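You operate a simulated robot arm through the tools that you are given. There is no shell and no other tool. Be economical: measure what you need, move in short steps, check, and stop when the job is done.

Carry out the task below with a simulated robot arm. There is one attempt and no reset: what you move stays moved.

TASK
Swap the lit beacon's dome for the white one.
Fine: switch the tester off first and leave it off; twist the new dome home; the old dome stands on the bench.
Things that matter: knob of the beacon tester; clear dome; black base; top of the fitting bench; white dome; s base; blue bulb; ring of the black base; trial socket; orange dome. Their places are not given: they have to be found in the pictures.

It is judged by the outcome, as a careful person would: the job done as asked, and still so three seconds after it is handed in. It fails if anything else is knocked over, pushed out of place, dropped, spilled or broken.

THE ROBOT
A 6-joint arm with a two-finger parallel gripper, fixed in place. Base frame: the origin is at the foot of the arm, x ahead of it, y to its left, z up; the work surface is at about z = 0. Lengths are in m, angles in degrees, forces in N, time in s.
With the tool pointing down near the work surface it reaches from about 0.14 to 0.58 m from the base axis. Its first joint turns from -66.0 to 66.0 degrees. Payload 2.1 kg.
Tool frame: the origin (TCP) lies between the finger pads and is the grasp point; the fingertips stand 0.03 m ahead of it; z points along the fingers, y is the line along which they close. The gripper opens to 0.094 m. The fingers are 0.028 m wide and 0.01 m thick; the gripper's body (0.05 by 0.096 m) begins 0.055 m behind the TCP.
Orientation is told as [roll, pitch, yaw] about the base's x, y, z axes, in that order, counted from this pose: with the fingers straight down and closing along the base's y, the tool's x points along the base's -x, its y along +y and its z along -z.

THE INTERFACE
- The arm moves only by the tool step_arm. Its argument "plan" is a list of rows, each an object of numbers (a shift or turn left out is 0, a gripper value left out holds the last): "tx", "ty", "tz": the shift along the base's x, y, z in m; "wx", "wy", "wz": the turn, a rotation vector about the base's x, y, z in degrees. In form: [{"tx": .., "ty": .., "tz": .., "wx": .., "wy": .., "wz": ..}, ...]. A call has 1 to 10 rows; each row is the pose to reach, as a shift and turn from the pose commanded when the call began. "grip" is the opening, from 0 (shut) to 1 (fully open), set as the call begins (left out, the last holds). A row lasts 0.2 s, in which the tool goes at most 0.05 m and 8.6 degrees; a call with a longer step from one row to the next is refused whole, and so is a gripper value outside its range. A pose out of reach is approached as far as the arm can. The call stops where the force on the tool passes 40 N (or 10 N more than at its start, if that is more) or the arm is blocked; 0.2 s more then pass. The fingers move at their own pace (about 0.072 m/s each) and stop on an object; they squeeze with about 20 N. The grip force told is the motor's: it shows also when the fingers shut on nothing. Time passes only in rows, and 0.2 s behind the last, so rows that repeat a pose let the fingers close. It gives the time, the measured TCP pose, the force on the tool (base axes), the opening and the grip force at its end, in the units of the frame above (readings bear some noise).
- Cameras (640 x 400 px; columns grow to the right, rows downward): "scene" is fixed at [0.0305, -0.3846, 0.447]; the picture's right is [0.89, -0.45, 0.00], its down [-0.40, -0.80, -0.45] and it looks along [0.20, 0.40, -0.89] (base axes); focal length 214 px, centre (320, 200). "wrist" rides on the gripper at [-0.037, 0, -0.058] in the tool frame; the picture's right is [0.00, -1.00, 0.00], its down [0.97, 0.00, -0.24] and it looks along [0.24, 0.00, 0.97] (tool axes); focal length 218 px, centre (320, 200).
- get_image(camera): a new picture of that camera. No time passes.
- probe_pixels(camera, pixels): there is no depth. For up to 12 entries [column, row, z] of the newest picture of that camera ("zoom" is the newest enlarged one), the place [x, y] in the base frame at which the ray of that pixel passes the height z, good to about 0.002 m. No time passes.
- enlarge(camera, box): a new picture of the part [left, top, right, bottom] of that camera's present view, enlarged. No time passes.
- finish_job(): hands the job in; it is judged then, once.

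Work in short steps. Measure before you move; look again where a grasp or a placing could have gone wrong, and mend it. You have 80 turns and 46 pictures in all, the two below and enlarged ones among them. Open the gripper and draw the arm clear of the work before you hand the job in, unless the task says otherwise; then end with one line.

The tools are called after "Emit:" as name(argument=value, ...) on one line, values as JSON. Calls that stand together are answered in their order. step_arm: Moves the arm, as the interface text tells. Its arguments: {"type":"object","properties":{"plan":{"type":"array"},"grip":{"type":"number"}},"required":["plan"]} The other tools are called the same way: get_image (camera) takes a picture; probe_pixels (camera, pixels) gives the place at which the rays of pixels pass given heights; enlarge (camera, box) takes an enlarged picture of a part of a camera's view; finish_job () hands the job in.

At the start:

```text
clock: 0.0
tool_pos: [0.2996, 0.0445, 0.3253]
tool_rot: [-0.1, 0.1, 0.0]
force: [0.3, -0.2, -0.5]
width: 0.094
grip_force: 0.0
```

scene: 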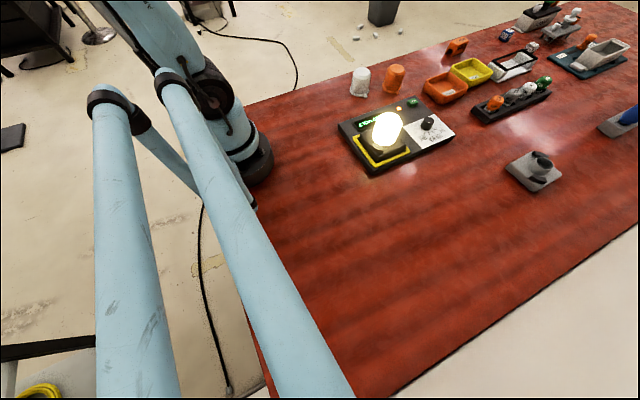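
wrist: 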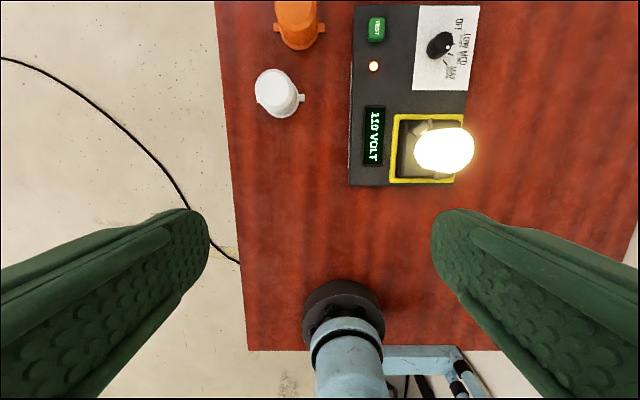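

The tester with its lit beacon is around scene (385,135), with the white dome at (360,82) and the orange one at (394,78). I'll enlarge both views to find the details.

Emit:
enlarge(camera="scene", box=[330, 50, 470, 180])

Emit:
enlarge(camera="wrist", box=[240, 0, 500, 200])

Emit:
enlarge(camera="scene", box=[420, 0, 640, 200])

```text
3.08 times, centred on (400, 115) of scene
```

zoom: 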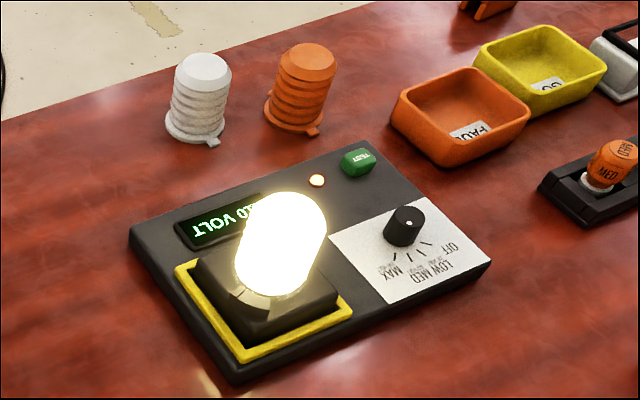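

```text
2.00 times, centred on (370, 100) of wrist
```

zoom: 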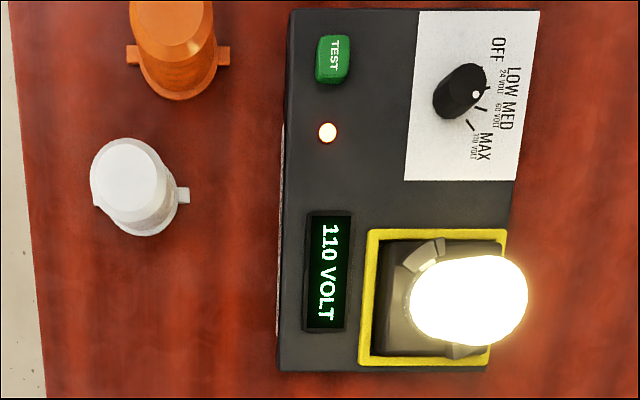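

```text
2.00 times, centred on (530, 100) of scene
```

zoom: 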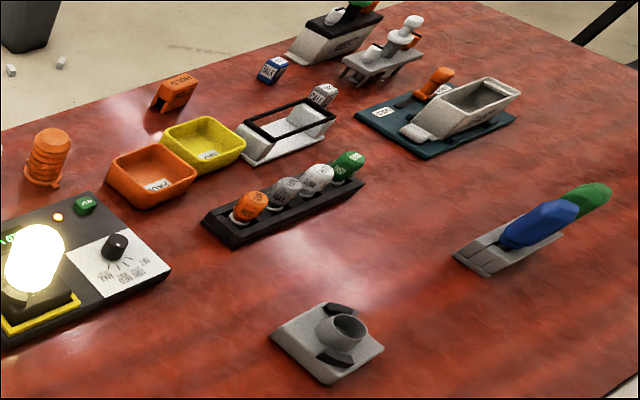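

Emit:
probe_pixels(camera="wrist", pixels=[[440, 45, 0.03], [440, 45, 0.05], [410, 150, 0.02], [280, 100, 0.0], [303, 97, 0.0], [300, 42, 0.0], [350, 185, 0.02], [465, 185, 0.02], [355, 5, 0.02], [480, 5, 0.02]])

Emit:
probe_pixels(camera="scene", pixels=[[428, 123, 0.03], [428, 123, 0.05], [385, 150, 0.03], [360, 93, 0.0], [392, 90, 0.0], [362, 70, 0.06], [362, 70, 0.08], [540, 160, 0.03], [371, 174, 0.0], [455, 135, 0.02]])

```text
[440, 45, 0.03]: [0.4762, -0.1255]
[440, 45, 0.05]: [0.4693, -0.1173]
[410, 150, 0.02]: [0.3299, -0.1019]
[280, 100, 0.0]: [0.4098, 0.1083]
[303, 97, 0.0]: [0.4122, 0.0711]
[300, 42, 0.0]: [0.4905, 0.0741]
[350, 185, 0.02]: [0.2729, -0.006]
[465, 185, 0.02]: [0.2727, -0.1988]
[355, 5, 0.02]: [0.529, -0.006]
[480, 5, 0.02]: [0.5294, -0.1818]
```

```text
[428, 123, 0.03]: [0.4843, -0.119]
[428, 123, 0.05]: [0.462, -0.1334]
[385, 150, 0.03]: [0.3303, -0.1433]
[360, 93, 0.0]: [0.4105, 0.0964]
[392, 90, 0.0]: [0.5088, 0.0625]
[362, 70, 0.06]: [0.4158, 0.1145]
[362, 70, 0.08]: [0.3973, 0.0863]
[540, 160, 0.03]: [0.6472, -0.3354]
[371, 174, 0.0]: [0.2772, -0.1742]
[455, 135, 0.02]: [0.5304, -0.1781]
```

I'll move above the tester to read the knob and the beacon base from close up.

Emit:
step_arm(plan=[{"tx": 0.025, "ty": -0.03, "tz": -0.015}, {"tx": 0.05, "ty": -0.06, "tz": -0.03}, {"tx": 0.075, "ty": -0.09, "tz": -0.045}, {"tx": 0.1, "ty": -0.12, "tz": -0.06}, {"tx": 0.125, "ty": -0.145, "tz": -0.075}, {"tx": 0.15, "ty": -0.165, "tz": -0.09}, {"tx": 0.15, "ty": -0.165, "tz": -0.09}], grip=1)

Emit:
get_image(camera="wrist")

```text
clock: 1.6
tool_pos: [0.4503, -0.1237, 0.2363]
tool_rot: [0.0, 0.0, 0.0]
force: [0.5, 0.0, -0.6]
width: 0.0941
grip_force: 0.1
```

```text
40 pictures are left
```

wrist: 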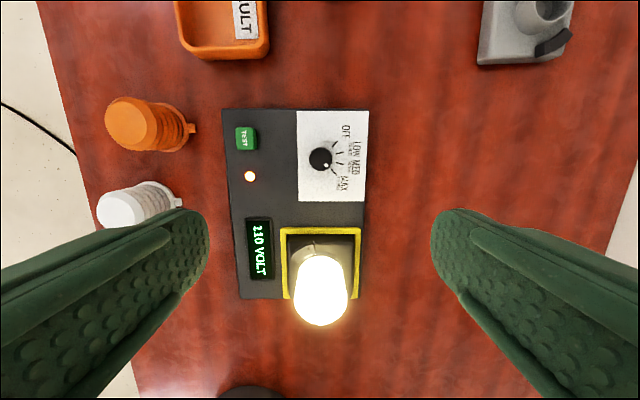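

Emit:
enlarge(camera="wrist", box=[280, 100, 380, 210])

Emit:
probe_pixels(camera="wrist", pixels=[[320, 160, 0.03], [320, 160, 0.045], [320, 240, 0.03], [283, 230, 0.02], [360, 230, 0.02], [320, 290, 0.1], [222, 110, 0.02], [369, 110, 0.02], [240, 298, 0.02]])

```text
3.64 times, centred on (330, 155) of wrist
```

zoom: 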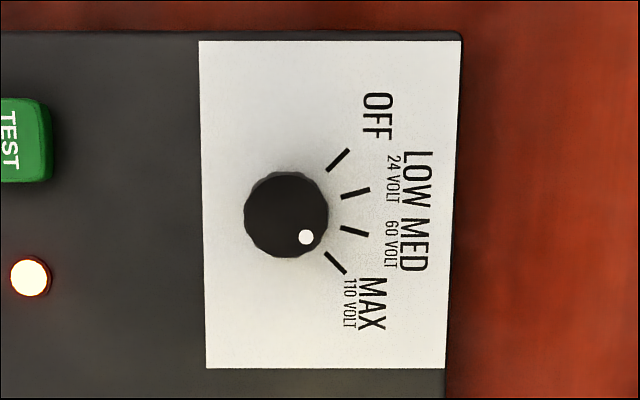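

```text
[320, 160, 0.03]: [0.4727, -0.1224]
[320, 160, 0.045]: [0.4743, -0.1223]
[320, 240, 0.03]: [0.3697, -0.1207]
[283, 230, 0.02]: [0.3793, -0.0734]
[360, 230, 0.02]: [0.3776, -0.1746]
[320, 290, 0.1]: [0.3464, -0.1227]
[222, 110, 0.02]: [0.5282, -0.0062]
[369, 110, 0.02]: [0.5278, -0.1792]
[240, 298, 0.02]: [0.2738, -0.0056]
```

The knob's dot points at MAX, and OFF is 90° counter-clockwise from above (+wz). Knob centre is about (0.4735, -0.122). I'll pre-turn by -45° above the knob.

Emit:
step_arm(plan=[{"tx": 0.01, "tz": -0.02, "wz": -7.5}, {"tx": 0.023, "ty": 0.0015, "tz": -0.04, "wz": -15}, {"tx": 0.023, "ty": 0.0015, "tz": -0.06, "wz": -22.5}, {"tx": 0.023, "ty": 0.0015, "tz": -0.08, "wz": -30}, {"tx": 0.023, "ty": 0.0015, "tz": -0.1, "wz": -37.5}, {"tx": 0.023, "ty": 0.0015, "tz": -0.12, "wz": -45}, {"tx": 0.023, "ty": 0.0015, "tz": -0.135, "wz": -45}, {"tx": 0.023, "ty": 0.0015, "tz": -0.135, "wz": -45}], grip=0.55)

Emit:
get_image(camera="wrist")

Emit:
enlarge(camera="scene", box=[340, 60, 500, 180])

```text
clock: 3.4
tool_pos: [0.4724, -0.1194, 0.1026]
tool_rot: [0.0, 0.0, -45.1]
force: [0.1, 0.4, 0.2]
width: 0.0517
grip_force: 0.0
```

```text
38 pictures are left
```

wrist: 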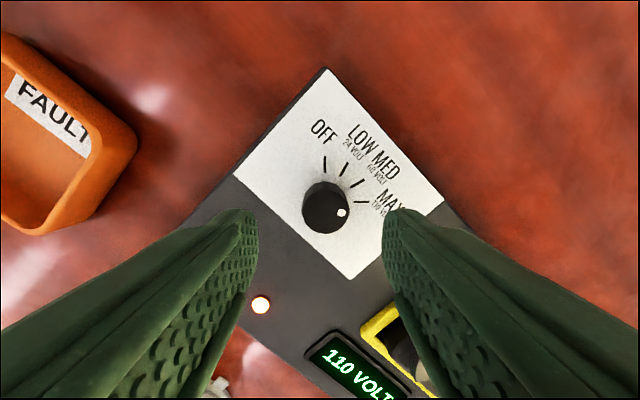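

```text
3.33 times, centred on (420, 120) of scene
```

zoom: 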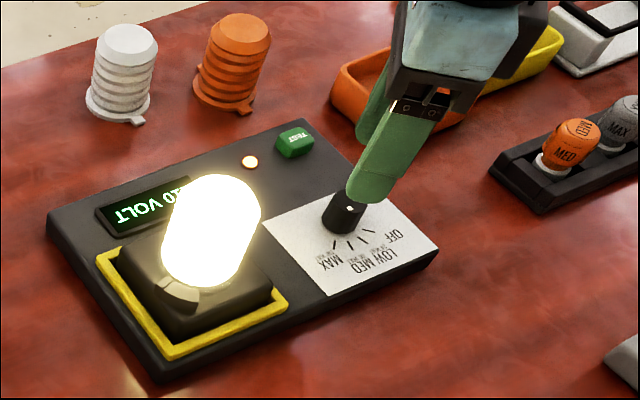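

Emit:
probe_pixels(camera="wrist", pixels=[[325, 203, 0.045], [325, 203, 0.04], [325, 230, 0.025], [347, 205, 0.04], [302, 205, 0.04]])

```text
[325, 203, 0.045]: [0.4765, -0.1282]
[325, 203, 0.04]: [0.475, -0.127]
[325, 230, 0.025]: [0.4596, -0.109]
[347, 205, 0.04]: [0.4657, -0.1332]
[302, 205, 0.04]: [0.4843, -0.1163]
```

Emit:
step_arm(plan=[{"tx": 0.002, "ty": -0.0045, "tz": -0.01}, {"tx": 0.002, "ty": -0.0045, "tz": -0.02}, {"tx": 0.002, "ty": -0.0045, "tz": -0.03}, {"tx": 0.002, "ty": -0.0045, "tz": -0.038}, {"tx": 0.002, "ty": -0.0045, "tz": -0.044}, {"tx": 0.002, "ty": -0.0045, "tz": -0.044}])

Emit:
enlarge(camera="scene", box=[380, 80, 480, 160])

```text
clock: 4.8
tool_pos: [0.4748, -0.1228, 0.0585]
tool_rot: [0.1, 0.1, -45.0]
force: [0.1, 0.9, 0.5]
width: 0.0518
grip_force: 0.0
```

```text
5.00 times, centred on (430, 120) of scene
```

zoom: 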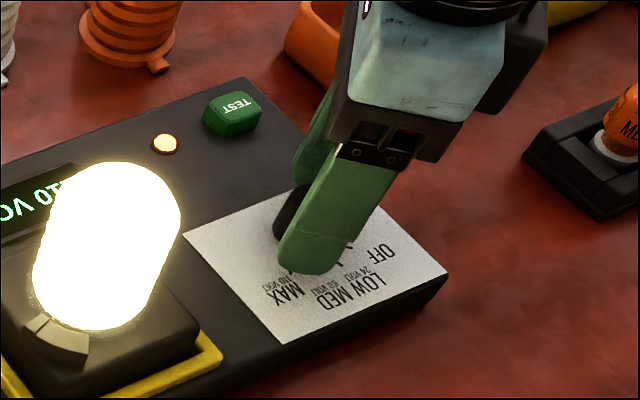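

The fingers straddle the knob, so I'll close on it.

Emit:
step_arm(plan=[{}, {}, {}, {}], grip=0)

```text
clock: 5.8
tool_pos: [0.4732, -0.124, 0.0584]
tool_rot: [-0.3, 0.0, -45.1]
force: [-17.5, -16.0, -4.7]
width: 0.0271
grip_force: 45.1
```

Gripped at 27 mm, with a lateral load from being about 1.5 mm off centre. I'll re-centre and turn +90° with one small overshoot check.

Emit:
step_arm(plan=[{"tx": -0.0014, "ty": -0.0013}, {"tx": -0.0014, "ty": -0.0013}])

Emit:
step_arm(plan=[{"wz": 8}, {"wz": 16}, {"wz": 24}, {"wz": 32}, {"wz": 40}, {"wz": 48}])

```text
clock: 6.4
tool_pos: [0.4726, -0.1245, 0.0595]
tool_rot: [0.0, -0.2, -44.9]
force: [-2.2, -12.1, 27.7]
width: 0.0268
grip_force: 45.5
```

```text
clock: 6.9
tool_pos: [0.4733, -0.1226, 0.059]
tool_rot: [0.0, -0.3, -35.4]
force: [-2.0, 0.1, 7.4]
width: 0.027
grip_force: 44.4
stopped in row 2: the force on the tool passed its limit (the readings are from after the stop); the commanded pose is now the measured one
```

Emit:
step_arm(plan=[{"wz": 5}, {"wz": 10}, {"wz": 15}, {"wz": 20}, {"wz": 25}, {"wz": 30}])

Emit:
enlarge(camera="wrist", box=[240, 80, 460, 300])

```text
clock: 8.3
tool_pos: [0.4741, -0.1219, 0.0583]
tool_rot: [0.1, -0.2, -5.4]
force: [9.5, 4.9, -0.1]
width: 0.0271
grip_force: 45.6
```

```text
1.82 times, centred on (350, 190) of wrist
```

zoom: 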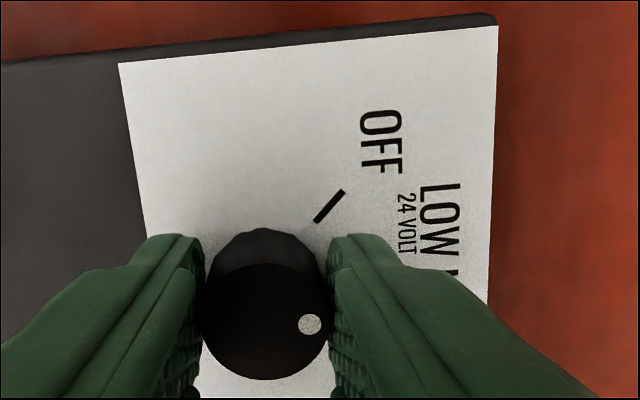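

The knob turns with the fingers, so I'll continue to OFF.

Emit:
step_arm(plan=[{"wz": 5}, {"wz": 10}, {"wz": 15}, {"wz": 20}, {"wz": 25}, {"wz": 30}, {"wz": 35}, {"wz": 40}, {"wz": 45}, {"wz": 49}])

Emit:
enlarge(camera="wrist", box=[240, 80, 460, 300])

Emit:
enlarge(camera="scene", box=[330, 60, 490, 180])

```text
clock: 10.5
tool_pos: [0.4735, -0.1226, 0.058]
tool_rot: [0.3, -0.5, 43.7]
force: [9.5, 20.5, 25.3]
width: 0.0269
grip_force: 45.0
```

```text
1.82 times, centred on (350, 190) of wrist
```

zoom: 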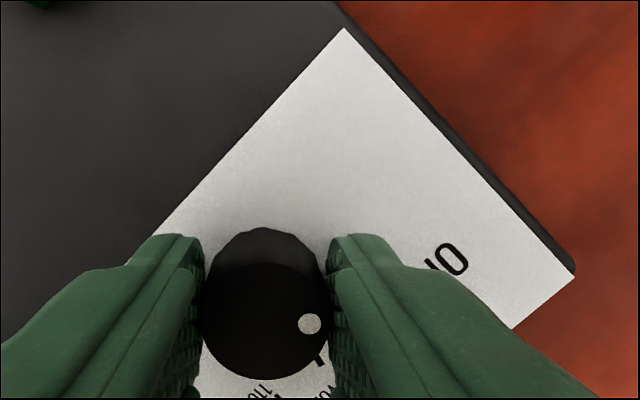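

```text
3.33 times, centred on (410, 120) of scene
```

zoom: 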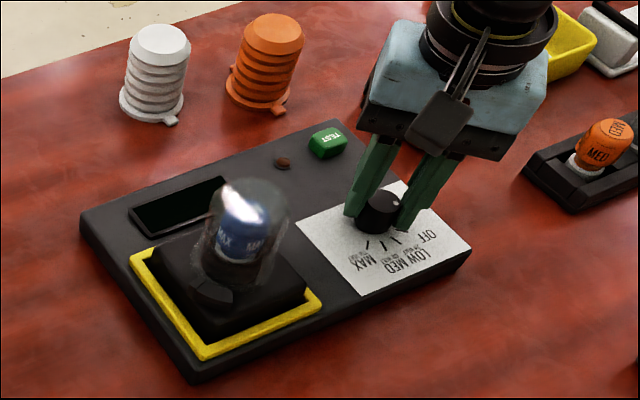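

The tester is off: the display is dark and the clear dome over the blue bulb is visible. I'll release, lift and look at the beacon.

Emit:
step_arm(plan=[{}, {}, {"tz": 0.01}, {"tz": 0.04}, {"tz": 0.08}, {"tz": 0.12}, {"tz": 0.12}], grip=0.6)

Emit:
step_arm(plan=[{"tx": -0.01, "wz": -7.5}, {"tx": -0.02, "wz": -15}, {"tx": -0.03, "wz": -22.5}, {"tx": -0.04, "wz": -30}, {"tx": -0.05, "wz": -37.5, "tz": 0.02}, {"tx": -0.07, "wz": -44, "tz": 0.04}, {"tx": -0.08, "wz": -44, "tz": 0.05}, {"tx": -0.08, "wz": -44, "tz": 0.05}], grip=1)

Emit:
enlarge(camera="wrist", box=[220, 100, 420, 300])

Emit:
enlarge(camera="scene", box=[340, 90, 440, 180])

```text
clock: 12.1
tool_pos: [0.4702, -0.1241, 0.1767]
tool_rot: [0.0, -0.2, 43.6]
force: [0.2, -0.3, 0.0]
width: 0.0564
grip_force: 0.0
```

```text
clock: 13.9
tool_pos: [0.3942, -0.1253, 0.2299]
tool_rot: [0.1, -0.3, -0.5]
force: [-0.6, 0.5, 0.5]
width: 0.094
grip_force: 0.1
```

```text
2.00 times, centred on (320, 200) of wrist
```

zoom: 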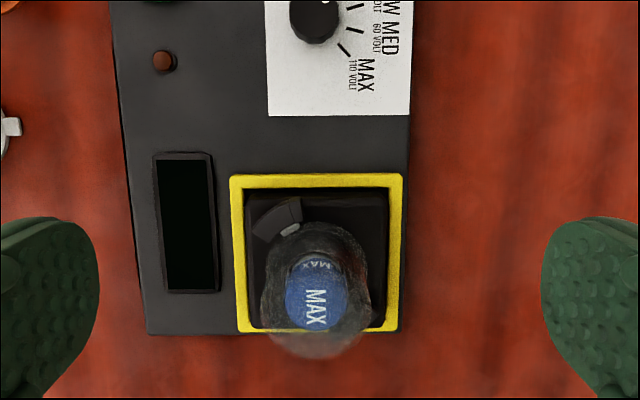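

```text
4.44 times, centred on (390, 135) of scene
```

zoom: 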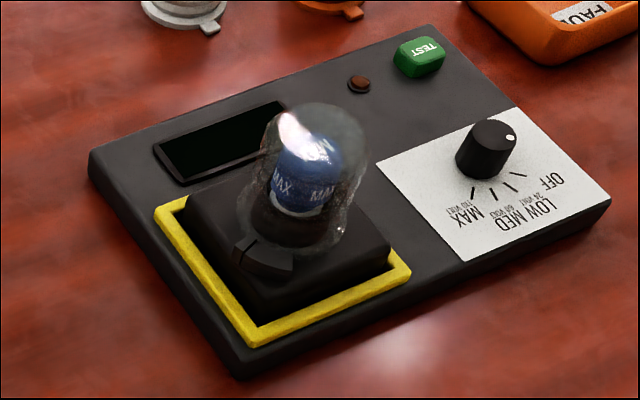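

Emit:
enlarge(camera="wrist", box=[280, 170, 370, 280])

Emit:
enlarge(camera="scene", box=[500, 140, 570, 200])

Emit:
get_image(camera="wrist")

Emit:
get_image(camera="scene")

Emit:
probe_pixels(camera="wrist", pixels=[[318, 256, 0.1], [318, 256, 0.08], [318, 256, 0.12], [299, 209, 0.04], [356, 260, 0.04], [297, 260, 0.04], [278, 190, 0.025], [361, 190, 0.025], [280, 265, 0.025]])

Emit:
probe_pixels(camera="scene", pixels=[[391, 119, 0.1], [391, 119, 0.08], [391, 119, 0.12], [382, 147, 0.04], [360, 95, 0.0]])

```text
3.64 times, centred on (325, 225) of wrist
```

zoom: 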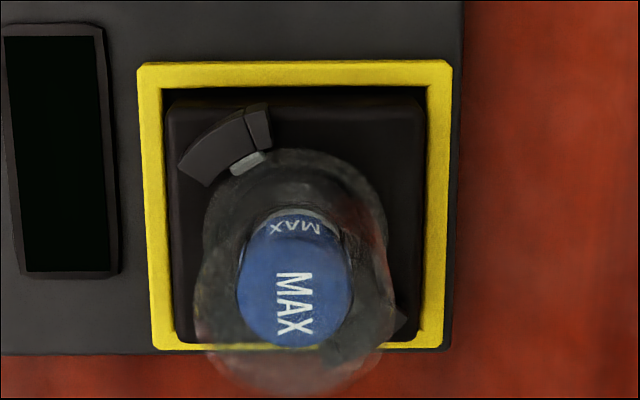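

```text
6.67 times, centred on (535, 170) of scene
```

zoom: 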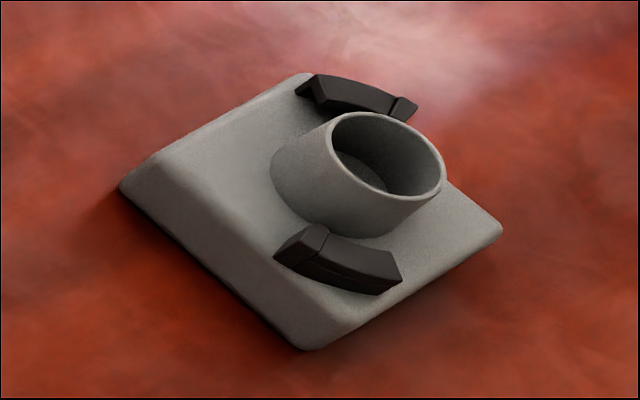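

```text
28 pictures are left
```

wrist: 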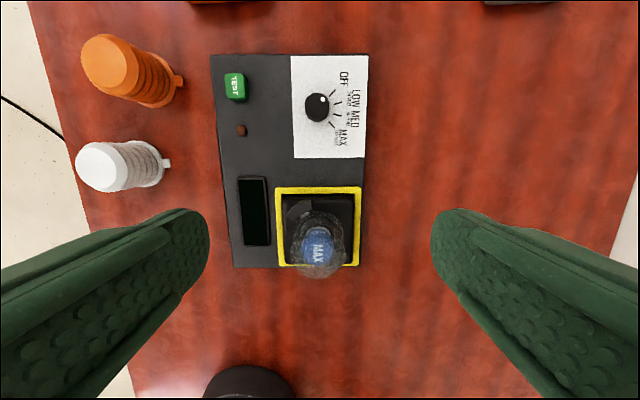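

```text
27 pictures are left
```

scene: 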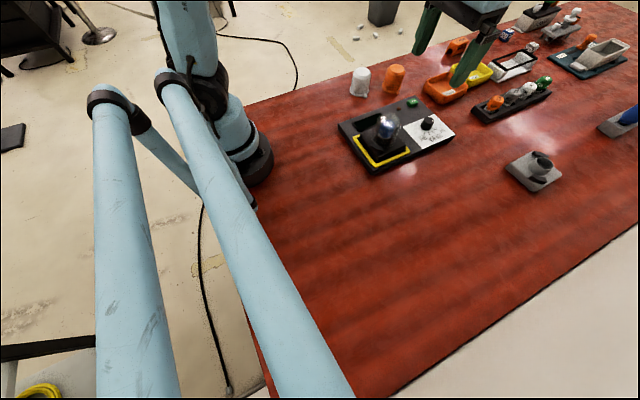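

```text
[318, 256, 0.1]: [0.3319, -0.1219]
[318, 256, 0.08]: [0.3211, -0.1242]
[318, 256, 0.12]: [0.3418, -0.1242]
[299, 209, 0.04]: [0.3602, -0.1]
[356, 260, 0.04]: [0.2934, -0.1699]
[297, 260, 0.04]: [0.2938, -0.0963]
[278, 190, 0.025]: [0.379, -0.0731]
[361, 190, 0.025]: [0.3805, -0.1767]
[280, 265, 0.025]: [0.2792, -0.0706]
```

```text
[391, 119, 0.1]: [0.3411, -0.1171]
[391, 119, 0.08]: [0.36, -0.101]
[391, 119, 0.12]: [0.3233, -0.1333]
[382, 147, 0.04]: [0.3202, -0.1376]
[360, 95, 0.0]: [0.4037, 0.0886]
```

The trial socket's claws show the fit: lugs enter the open ends and turn clockwise to the stop blocks, and the black base is built the same way. So the clear dome comes loose counter-clockwise. Its axis is about (0.331, -0.123). I'll go above it with -30° yaw.

Emit:
step_arm(plan=[{"tx": -0.02, "wz": -7.5}, {"tx": -0.04, "ty": 0.002, "wz": -15}, {"tx": -0.063, "ty": 0.002, "wz": -22.5}, {"tx": -0.063, "ty": 0.002, "wz": -29.5}, {"tx": -0.063, "ty": 0.002, "tz": -0.03, "wz": -29.5}, {"tx": -0.063, "ty": 0.002, "tz": -0.055, "wz": -29.5}, {"tx": -0.063, "ty": 0.002, "tz": -0.055, "wz": -29.5}], grip=1)

Emit:
get_image(camera="wrist")

Emit:
enlarge(camera="scene", box=[320, 50, 460, 180])

```text
clock: 15.5
tool_pos: [0.33, -0.1204, 0.1748]
tool_rot: [0.0, -0.2, -30.0]
force: [0.3, 0.0, -1.0]
width: 0.0936
grip_force: 0.1
```

```text
26 pictures are left
```

wrist: 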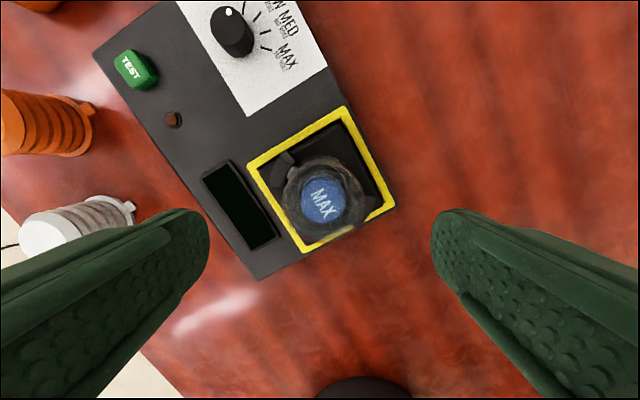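

```text
3.08 times, centred on (390, 115) of scene
```

zoom: 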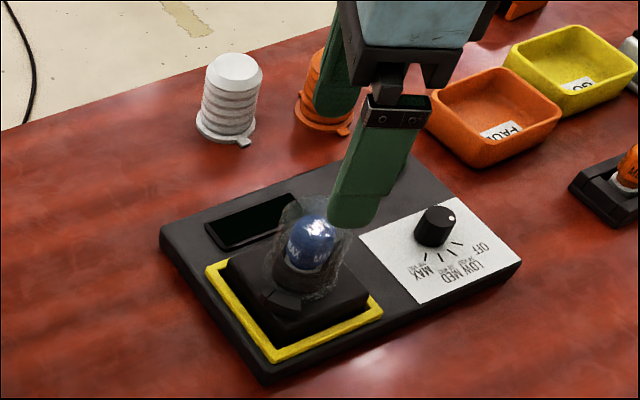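

The dome is about 2–3 mm off the finger midline, so I'll correct that and descend with the fingertips kept above the claws.

Emit:
step_arm(plan=[{"ty": -0.0028, "tz": -0.015}, {"ty": -0.0028, "tz": -0.03}, {"ty": -0.0028, "tz": -0.045}, {"ty": -0.0028, "tz": -0.06}, {"ty": -0.0028, "tz": -0.07}, {"ty": -0.0028, "tz": -0.08}, {"ty": -0.0028, "tz": -0.08}])

Emit:
enlarge(camera="scene", box=[340, 80, 440, 180])

Emit:
get_image(camera="wrist")

```text
clock: 17.1
tool_pos: [0.3293, -0.1244, 0.0934]
tool_rot: [0.0, -0.2, -30.0]
force: [-0.5, 0.8, 0.1]
width: 0.0938
grip_force: 0.1
```

```text
4.00 times, centred on (390, 130) of scene
```

zoom: 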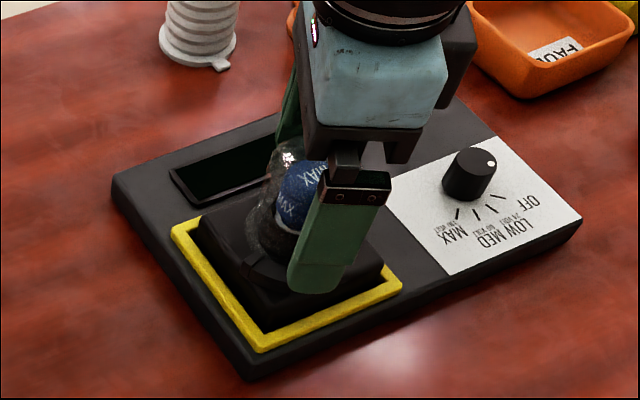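

```text
23 pictures are left
```

wrist: 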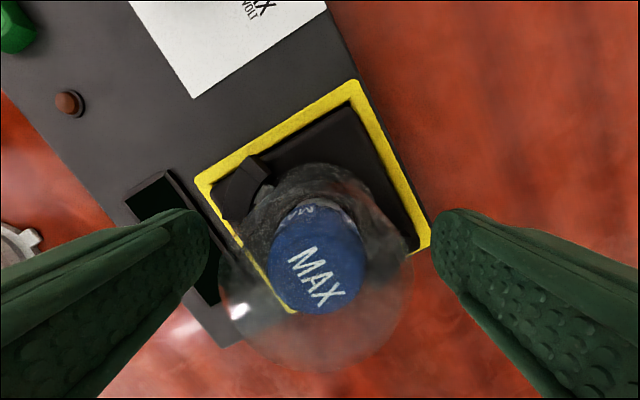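

Dome is centred between the fingers (columns 218–414), so I'll close.

Emit:
step_arm(plan=[{}, {}, {}, {}, {}], grip=0)

```text
clock: 18.3
tool_pos: [0.3293, -0.124, 0.0939]
tool_rot: [0.0, -0.3, -29.8]
force: [0.3, 0.1, -0.1]
width: 0.0526
grip_force: 20.2
```

Gripped at 52.6 mm with no side load. Turning counter-clockwise to unlock.

Emit:
step_arm(plan=[{"wz": 6}, {"wz": 12}, {"wz": 18}, {"wz": 24}, {"wz": 30}, {"wz": 36}, {"wz": 42}, {"wz": 48}, {"wz": 54}])

Emit:
enlarge(camera="wrist", box=[200, 60, 440, 300])

```text
clock: 20.3
tool_pos: [0.331, -0.1252, 0.0918]
tool_rot: [0.1, -0.1, 24.2]
force: [0.4, 0.0, 0.4]
width: 0.0526
grip_force: 20.3
```

```text
1.67 times, centred on (320, 180) of wrist
```

zoom: 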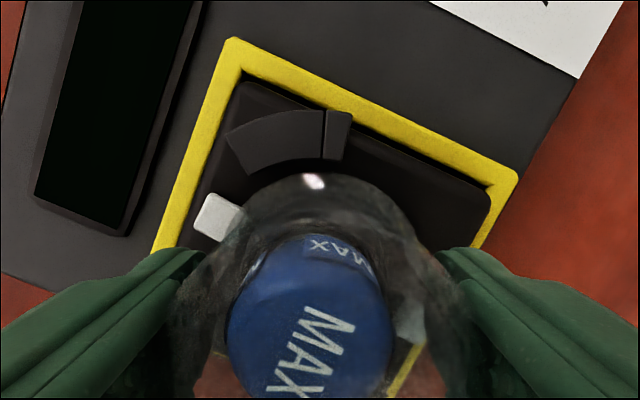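

The lug (zoom 215,215) is clear of the claw, so I'll lift straight up.

Emit:
step_arm(plan=[{"tz": 0.005}, {"tz": 0.015}, {"tz": 0.03}, {"tz": 0.05}, {"tz": 0.07}, {"tz": 0.09}, {"tz": 0.11}, {"tz": 0.11}])

Emit:
get_image(camera="scene")

Emit:
get_image(camera="wrist")

```text
clock: 22.1
tool_pos: [0.3324, -0.1239, 0.2052]
tool_rot: [0.0, -0.3, 24.1]
force: [-0.5, 0.3, -0.4]
width: 0.0526
grip_force: 20.2
```

```text
21 pictures are left
```

scene: 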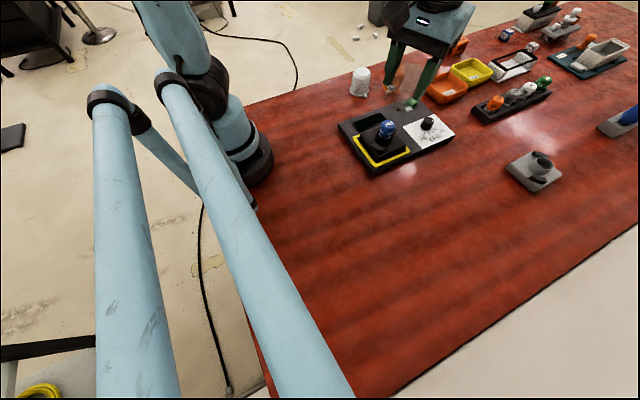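

```text
20 pictures are left
```

wrist: 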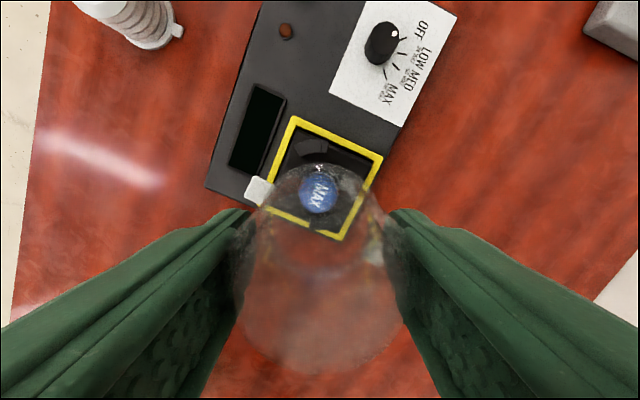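

The clear dome is free. I'll carry it to the open bench at about (0.37, -0.28).

Emit:
step_arm(plan=[{"tx": 0.008, "ty": -0.03}, {"tx": 0.016, "ty": -0.06}, {"tx": 0.024, "ty": -0.09}, {"tx": 0.032, "ty": -0.12}, {"tx": 0.038, "ty": -0.156}, {"tx": 0.038, "ty": -0.156, "tz": -0.03}, {"tx": 0.038, "ty": -0.156, "tz": -0.07}, {"tx": 0.038, "ty": -0.156, "tz": -0.11}, {"tx": 0.038, "ty": -0.156, "tz": -0.13}, {"tx": 0.038, "ty": -0.156, "tz": -0.13}])

Emit:
enlarge(camera="scene", box=[360, 120, 480, 240])

```text
clock: 24.3
tool_pos: [0.3684, -0.2805, 0.0701]
tool_rot: [0.0, -0.3, 24.1]
force: [-0.2, 0.0, -0.8]
width: 0.0525
grip_force: 19.8
```

```text
3.33 times, centred on (420, 180) of scene
```

zoom: 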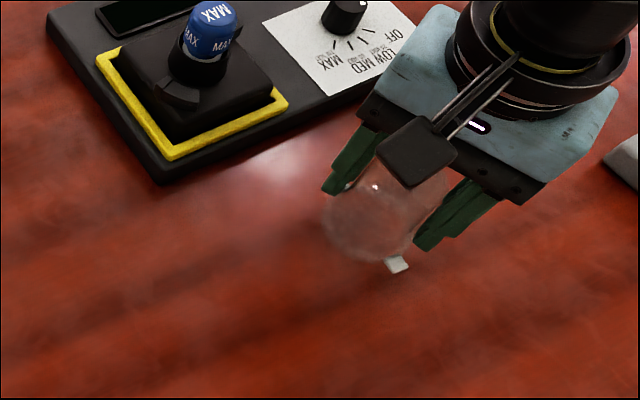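

Lowering in small guarded steps until it touches.

Emit:
step_arm(plan=[{"tz": -0.004}, {"tz": -0.008}, {"tz": -0.011}, {"tz": -0.014}, {"tz": -0.016}, {"tz": -0.016}])

```text
clock: 25.7
tool_pos: [0.3683, -0.2818, 0.0576]
tool_rot: [0.0, -0.2, 24.1]
force: [-0.2, 0.6, -0.5]
width: 0.0529
grip_force: 19.3
```

Emit:
step_arm(plan=[{"tz": -0.002}, {"tz": -0.004}, {"tz": -0.006}, {"tz": -0.008}, {"tz": -0.01}, {"tz": -0.012}])

```text
clock: 27.1
tool_pos: [0.3684, -0.2798, 0.0447]
tool_rot: [0.0, -0.3, 24.1]
force: [2.0, -0.3, 15.8]
width: 0.0527
grip_force: 20.2
```

Contact at TCP z ≈ 0.045, which puts the seat at z ≈ 0.047. I'll ease up slightly, release and rise.

Emit:
step_arm(plan=[{"tz": 0.001}, {"tz": 0.001}])

Emit:
step_arm(plan=[{}, {}, {}, {"tz": 0.01}, {"tz": 0.03}, {"tz": 0.06}, {"tz": 0.1}, {"tz": 0.14}, {"tz": 0.16}], grip=1)

Emit:
enlarge(camera="scene", box=[360, 120, 480, 240])

```text
clock: 27.7
tool_pos: [0.3683, -0.2806, 0.0447]
tool_rot: [0.0, -0.2, 24.0]
force: [-0.9, -0.3, -0.2]
width: 0.0525
grip_force: 20.2
```

```text
clock: 29.7
tool_pos: [0.3665, -0.2809, 0.2069]
tool_rot: [0.0, -0.2, 24.1]
force: [0.4, 0.4, -0.8]
width: 0.0938
grip_force: 0.1
```

```text
3.33 times, centred on (420, 180) of scene
```

zoom: 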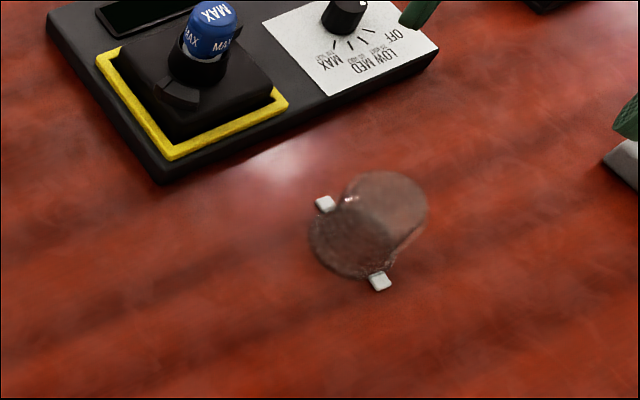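

The clear dome stands upright on the bench. Now going to the white dome at about (0.408, 0.092).

Emit:
step_arm(plan=[{"ty": 0.035, "tz": 0.01}, {"ty": 0.075, "tz": 0.02, "wz": -4}, {"ty": 0.115, "tz": 0.02, "wz": -8}, {"tx": 0.01, "ty": 0.155, "tz": 0.02, "wz": -12}, {"tx": 0.02, "ty": 0.2, "tz": 0.02, "wz": -16}, {"tx": 0.03, "ty": 0.245, "tz": 0.02, "wz": -20}, {"tx": 0.04, "ty": 0.29, "tz": 0.02, "wz": -24}, {"tx": 0.042, "ty": 0.335, "tz": 0.02, "wz": -24}, {"tx": 0.042, "ty": 0.373, "tz": 0.02, "wz": -24}, {"tx": 0.042, "ty": 0.373, "tz": 0.02, "wz": -24}])

Emit:
get_image(camera="wrist")

```text
clock: 31.9
tool_pos: [0.412, 0.0907, 0.2281]
tool_rot: [0.0, -0.3, 0.1]
force: [0.0, -0.9, -0.1]
width: 0.0942
grip_force: 0.0
```

```text
17 pictures are left
```

wrist: 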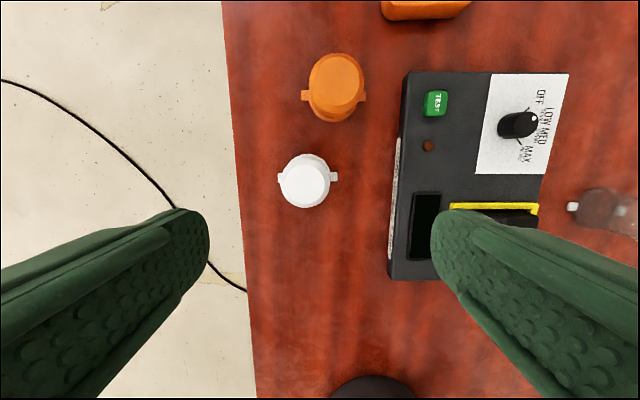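

Emit:
enlarge(camera="wrist", box=[260, 130, 360, 230])

Emit:
probe_pixels(camera="wrist", pixels=[[308, 175, 0.0], [281, 178, 0.0], [335, 177, 0.0], [304, 186, 0.065], [282, 186, 0.065], [330, 186, 0.065], [333, 85, 0.0], [335, 80, 0.065]])

```text
4.00 times, centred on (310, 180) of wrist
```

zoom: 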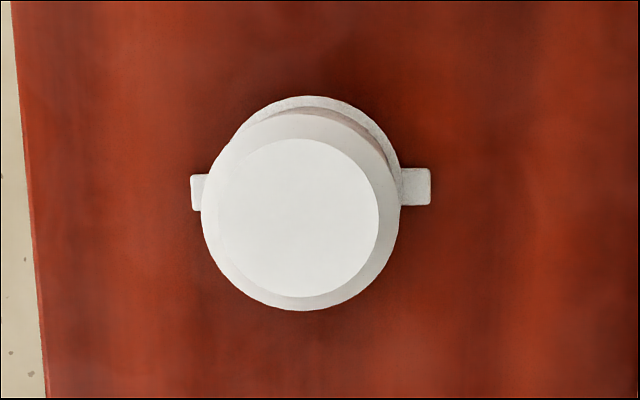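

```text
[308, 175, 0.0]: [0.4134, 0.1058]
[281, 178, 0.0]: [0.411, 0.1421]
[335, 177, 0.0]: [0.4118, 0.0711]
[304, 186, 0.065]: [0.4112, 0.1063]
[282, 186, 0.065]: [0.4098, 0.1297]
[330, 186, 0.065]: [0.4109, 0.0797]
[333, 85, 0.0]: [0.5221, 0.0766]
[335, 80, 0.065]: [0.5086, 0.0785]
```

White dome centre is about (0.412, 0.1055), and its lugs lie along ±y, the same angle at which the clear dome came out. I'll turn to yaw +24 and descend, so the fitting stroke mirrors the removal.

Emit:
step_arm(plan=[{"ty": 0.007, "wz": 8}, {"ty": 0.0145, "wz": 16}, {"ty": 0.0145, "wz": 24}, {"ty": 0.0145, "wz": 24, "tz": -0.03}, {"ty": 0.0145, "wz": 24, "tz": -0.06}, {"ty": 0.0145, "wz": 24, "tz": -0.09}, {"ty": 0.0145, "wz": 24, "tz": -0.11}, {"ty": 0.0145, "wz": 24, "tz": -0.11}])

Emit:
get_image(camera="wrist")

```text
clock: 33.7
tool_pos: [0.4096, 0.1055, 0.116]
tool_rot: [0.0, -0.3, 24.1]
force: [-0.5, -0.4, 0.0]
width: 0.094
grip_force: 0.1
```

```text
15 pictures are left
```

wrist: 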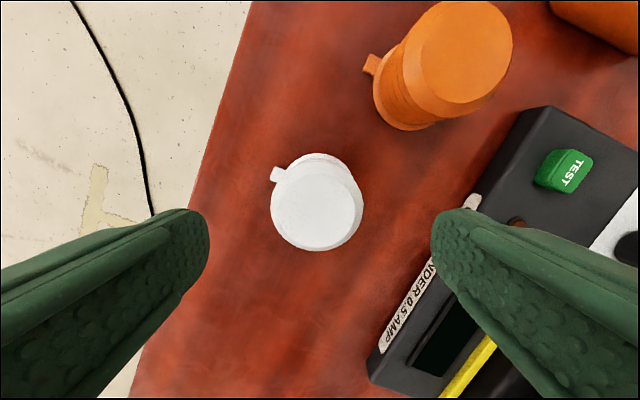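

Emit:
step_arm(plan=[{"tx": 0.0015, "tz": -0.015}, {"tx": 0.0015, "tz": -0.03}, {"tx": 0.0015, "tz": -0.045}, {"tx": 0.0015, "tz": -0.055}, {"tx": 0.0015, "tz": -0.063}, {"tx": 0.0015, "tz": -0.069}, {"tx": 0.0015, "tz": -0.069}])

Emit:
step_arm(plan=[{}, {}, {}, {}, {}], grip=0)

Emit:
enlarge(camera="scene", box=[320, 40, 440, 130])

```text
clock: 35.3
tool_pos: [0.4118, 0.1076, 0.0483]
tool_rot: [0.0, -0.2, 24.0]
force: [-1.3, 0.7, -0.9]
width: 0.0942
grip_force: 0.0
```

```text
clock: 36.5
tool_pos: [0.4112, 0.1075, 0.0471]
tool_rot: [-0.1, -0.1, 24.1]
force: [0.5, 0.1, -0.2]
width: 0.0532
grip_force: 19.1
```

```text
4.44 times, centred on (380, 85) of scene
```

zoom: 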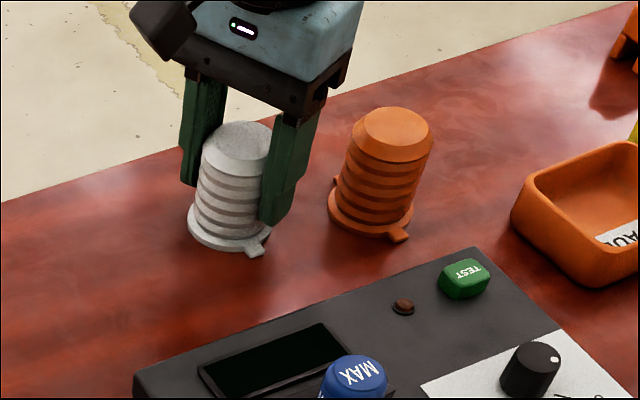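

The white dome is gripped (53 mm). I'll lift it and stop short of the beacon to fix the base axis from a clear view.

Emit:
step_arm(plan=[{"tz": 0.01}, {"tz": 0.03}, {"tz": 0.07}, {"tz": 0.11}, {"tz": 0.15}, {"tz": 0.17}, {"tx": -0.03, "ty": -0.03, "tz": 0.17}, {"tx": -0.06, "ty": -0.065, "tz": 0.17}, {"tx": -0.09, "ty": -0.1, "tz": 0.17}, {"tx": -0.12, "ty": -0.135, "tz": 0.17}])

Emit:
get_image(camera="wrist")

Emit:
enlarge(camera="scene", box=[340, 100, 430, 180])

```text
clock: 38.7
tool_pos: [0.2886, -0.0288, 0.2175]
tool_rot: [0.1, -0.2, 24.1]
force: [-0.3, -0.1, -0.7]
width: 0.0533
grip_force: 19.7
```

```text
13 pictures are left
```

wrist: 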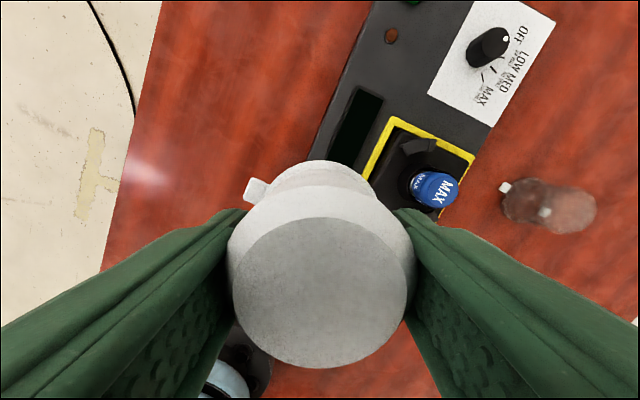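

```text
5.00 times, centred on (385, 140) of scene
```

zoom: 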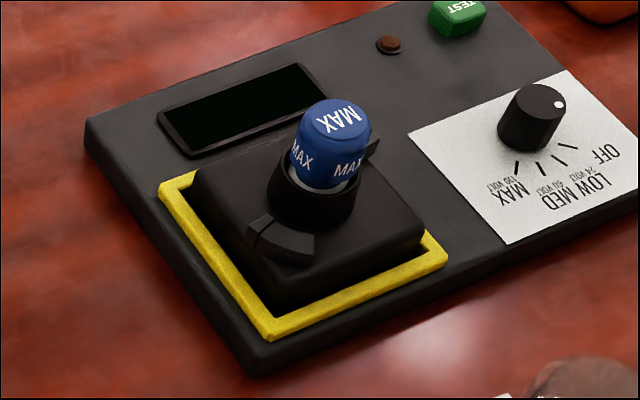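

Emit:
probe_pixels(camera="wrist", pixels=[[442, 190, 0.085], [442, 190, 0.095], [442, 190, 0.105], [425, 184, 0.06], [425, 184, 0.05]])

Emit:
probe_pixels(camera="zoom", pixels=[[338, 117, 0.085], [338, 117, 0.095], [338, 117, 0.105], [316, 197, 0.06], [308, 208, 0.045], [197, 172, 0.045], [425, 235, 0.045], [277, 290, 0.045]])

```text
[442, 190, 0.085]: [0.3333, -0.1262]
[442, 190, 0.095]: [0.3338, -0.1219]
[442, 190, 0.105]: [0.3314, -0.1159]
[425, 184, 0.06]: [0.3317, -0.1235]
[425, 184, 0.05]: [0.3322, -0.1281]
```

```text
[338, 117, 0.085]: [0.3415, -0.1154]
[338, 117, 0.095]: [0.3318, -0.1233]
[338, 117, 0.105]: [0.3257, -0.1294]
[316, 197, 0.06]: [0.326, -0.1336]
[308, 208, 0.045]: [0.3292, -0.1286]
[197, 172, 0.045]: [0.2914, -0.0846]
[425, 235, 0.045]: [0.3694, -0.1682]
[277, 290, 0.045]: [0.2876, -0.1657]
```

Bulb axis is about (0.332, -0.124). I'll move over it and read the position.

Emit:
step_arm(plan=[{"tx": 0.015, "ty": -0.032}, {"tx": 0.03, "ty": -0.064}, {"tx": 0.042, "ty": -0.0955}, {"tx": 0.042, "ty": -0.0955}, {"tx": 0.042, "ty": -0.0955, "tz": -0.02}, {"tx": 0.042, "ty": -0.0955, "tz": -0.035}, {"tx": 0.042, "ty": -0.0955, "tz": -0.035}])

Emit:
step_arm(plan=[{}])

Emit:
step_arm(plan=[{}])

Emit:
enlarge(camera="scene", box=[340, 60, 440, 180])

```text
clock: 40.3
tool_pos: [0.332, -0.1218, 0.1819]
tool_rot: [-0.1, -0.2, 24.1]
force: [0.1, -1.0, -0.9]
width: 0.0531
grip_force: 19.8
```

```text
clock: 40.7
tool_pos: [0.3317, -0.122, 0.1812]
tool_rot: [-0.1, -0.2, 24.1]
force: [0.3, -0.3, -1.3]
width: 0.053
grip_force: 19.9
```

```text
clock: 41.1
tool_pos: [0.3317, -0.122, 0.1822]
tool_rot: [0.0, -0.2, 24.2]
force: [0.6, 0.5, -0.6]
width: 0.0531
grip_force: 20.8
```

```text
3.33 times, centred on (390, 120) of scene
```

zoom: 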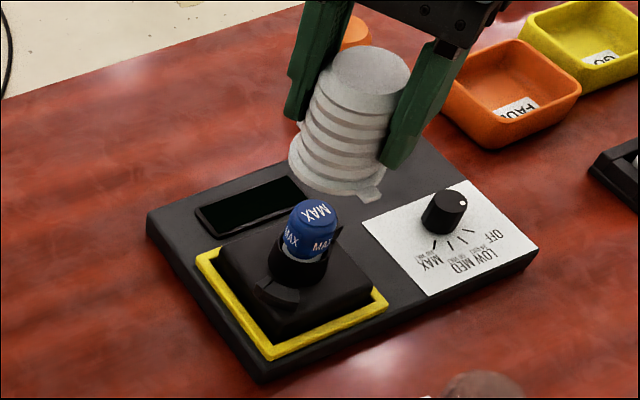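

Emit:
step_arm(plan=[{"ty": -0.002}, {"ty": -0.002, "tz": -0.015}, {"ty": -0.002, "tz": -0.03}, {"ty": -0.002, "tz": -0.042}, {"ty": -0.002, "tz": -0.054}, {"ty": -0.002, "tz": -0.064}, {"ty": -0.002, "tz": -0.072}, {"ty": -0.002, "tz": -0.072}])

Emit:
enlarge(camera="scene", box=[340, 80, 440, 180])

```text
clock: 42.9
tool_pos: [0.3334, -0.1253, 0.1095]
tool_rot: [0.1, -0.2, 24.2]
force: [-1.9, 0.0, -0.5]
width: 0.0531
grip_force: 19.9
```

```text
4.00 times, centred on (390, 130) of scene
```

zoom: 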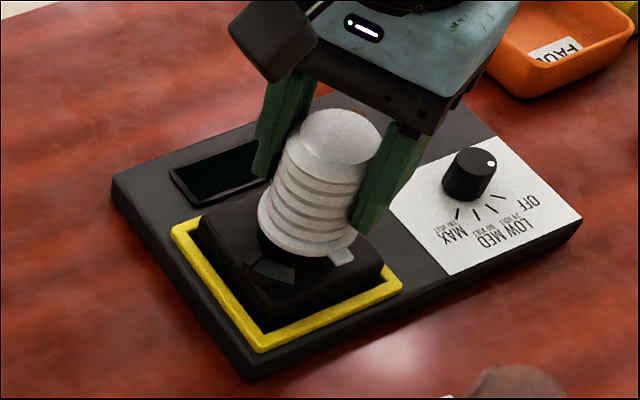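

The dome is lined up over the ring with no contact so far. I'll lower it gently to the seat.

Emit:
step_arm(plan=[{"tz": -0.003}, {"tz": -0.006}, {"tz": -0.009}, {"tz": -0.011}, {"tz": -0.013}, {"tz": -0.015}, {"tz": -0.0165}, {"tz": -0.0165}])

Emit:
enlarge(camera="scene", box=[350, 100, 430, 180])

Emit:
enlarge(camera="wrist", box=[200, 60, 440, 300])

```text
clock: 44.7
tool_pos: [0.3334, -0.1253, 0.0933]
tool_rot: [0.1, -0.2, 24.1]
force: [-3.2, -0.6, 0.2]
width: 0.053
grip_force: 20.1
```

```text
5.00 times, centred on (390, 140) of scene
```

zoom: 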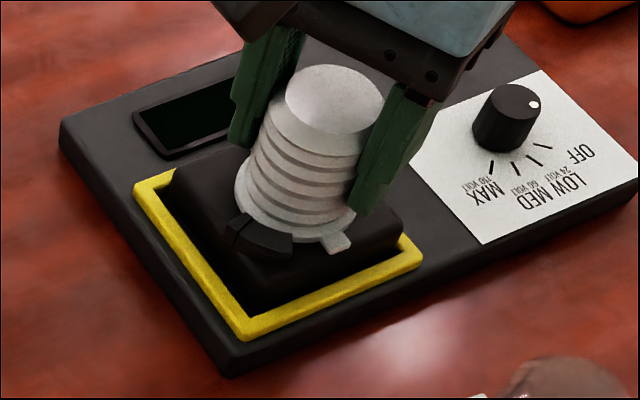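

```text
1.67 times, centred on (320, 180) of wrist
```

zoom: 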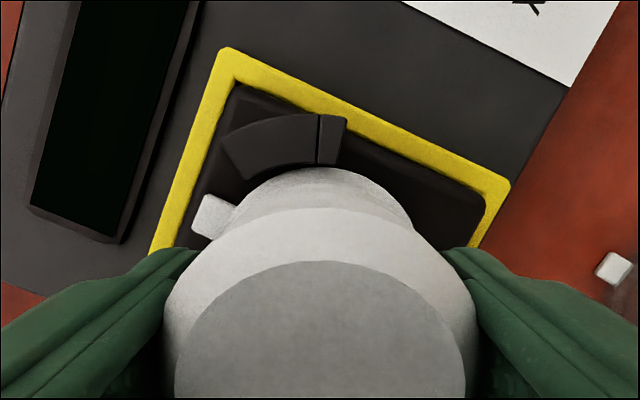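

Nearly seated, and the lug sits in the gap beside the claw. I'll press down until contact.

Emit:
step_arm(plan=[{"tz": -0.001}, {"tz": -0.002}, {"tz": -0.003}, {"tz": -0.004}, {"tz": -0.004}])

```text
clock: 45.9
tool_pos: [0.3335, -0.1263, 0.0889]
tool_rot: [0.1, -0.3, 24.1]
force: [-7.4, 8.2, 15.7]
width: 0.0528
grip_force: 20.0
```

Seated with about 16 N. The side load says I'm about 1.5 mm off the axis, so I'll relieve it and look.

Emit:
step_arm(plan=[{"tx": -0.0008, "ty": 0.0008, "tz": 0.001}, {"tx": -0.0015, "ty": 0.0015, "tz": 0.0015}, {"tx": -0.0015, "ty": 0.0015, "tz": 0.0015}])

Emit:
enlarge(camera="scene", box=[350, 100, 430, 180])

```text
clock: 46.7
tool_pos: [0.3324, -0.1252, 0.0908]
tool_rot: [0.0, -0.3, 24.0]
force: [-0.6, -0.1, -0.8]
width: 0.0534
grip_force: 19.6
```

```text
5.00 times, centred on (390, 140) of scene
```

zoom: 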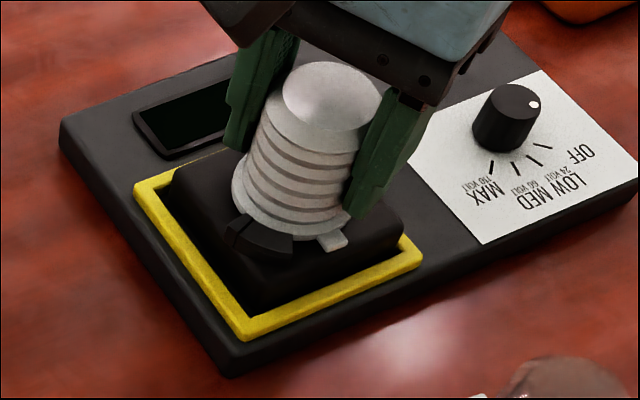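

Loads are zero. I'll settle 1 mm and twist clockwise toward the stop.

Emit:
step_arm(plan=[{"tz": -0.001}, {"tz": -0.001, "wz": -6}, {"tz": -0.001, "wz": -12}, {"tz": -0.001, "wz": -18}, {"tz": -0.001, "wz": -24}, {"tz": -0.001, "wz": -30}])

Emit:
enlarge(camera="wrist", box=[200, 60, 440, 300])

```text
clock: 48.1
tool_pos: [0.3324, -0.1244, 0.0911]
tool_rot: [-0.1, -0.2, -6.1]
force: [-0.6, 0.6, -0.5]
width: 0.0527
grip_force: 19.8
```

```text
1.67 times, centred on (320, 180) of wrist
```

zoom: 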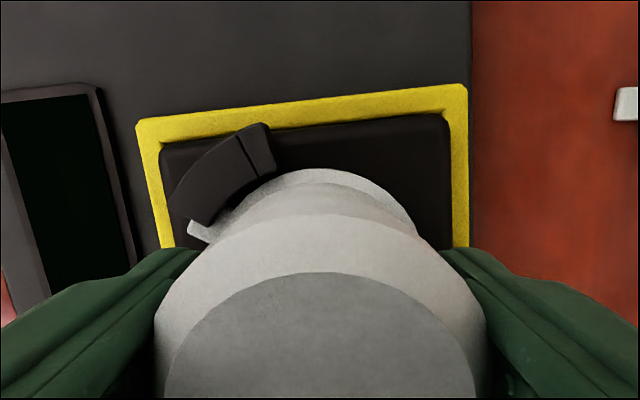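

The lug is sliding under the claw, so I'll continue to the stop.

Emit:
step_arm(plan=[{"wz": -5}, {"wz": -10}, {"wz": -15}, {"wz": -20}, {"wz": -24}])

Emit:
step_arm(plan=[{"wz": -3}, {"wz": -6}, {"wz": -9}])

Emit:
enlarge(camera="wrist", box=[200, 60, 440, 300])

```text
clock: 49.3
tool_pos: [0.3317, -0.123, 0.0902]
tool_rot: [0.0, -0.2, -30.0]
force: [0.1, 0.5, -0.2]
width: 0.0529
grip_force: 19.7
```

```text
clock: 50.1
tool_pos: [0.3311, -0.1232, 0.0903]
tool_rot: [0.2, -0.1, -39.0]
force: [-8.4, 6.5, 2.2]
width: 0.0541
grip_force: 20.2
```

```text
1.67 times, centred on (320, 180) of wrist
```

zoom: 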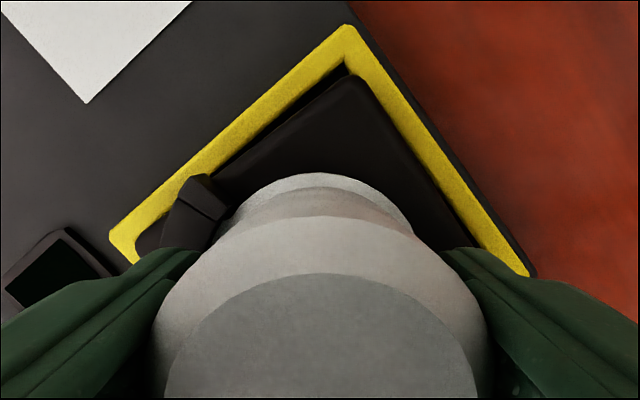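

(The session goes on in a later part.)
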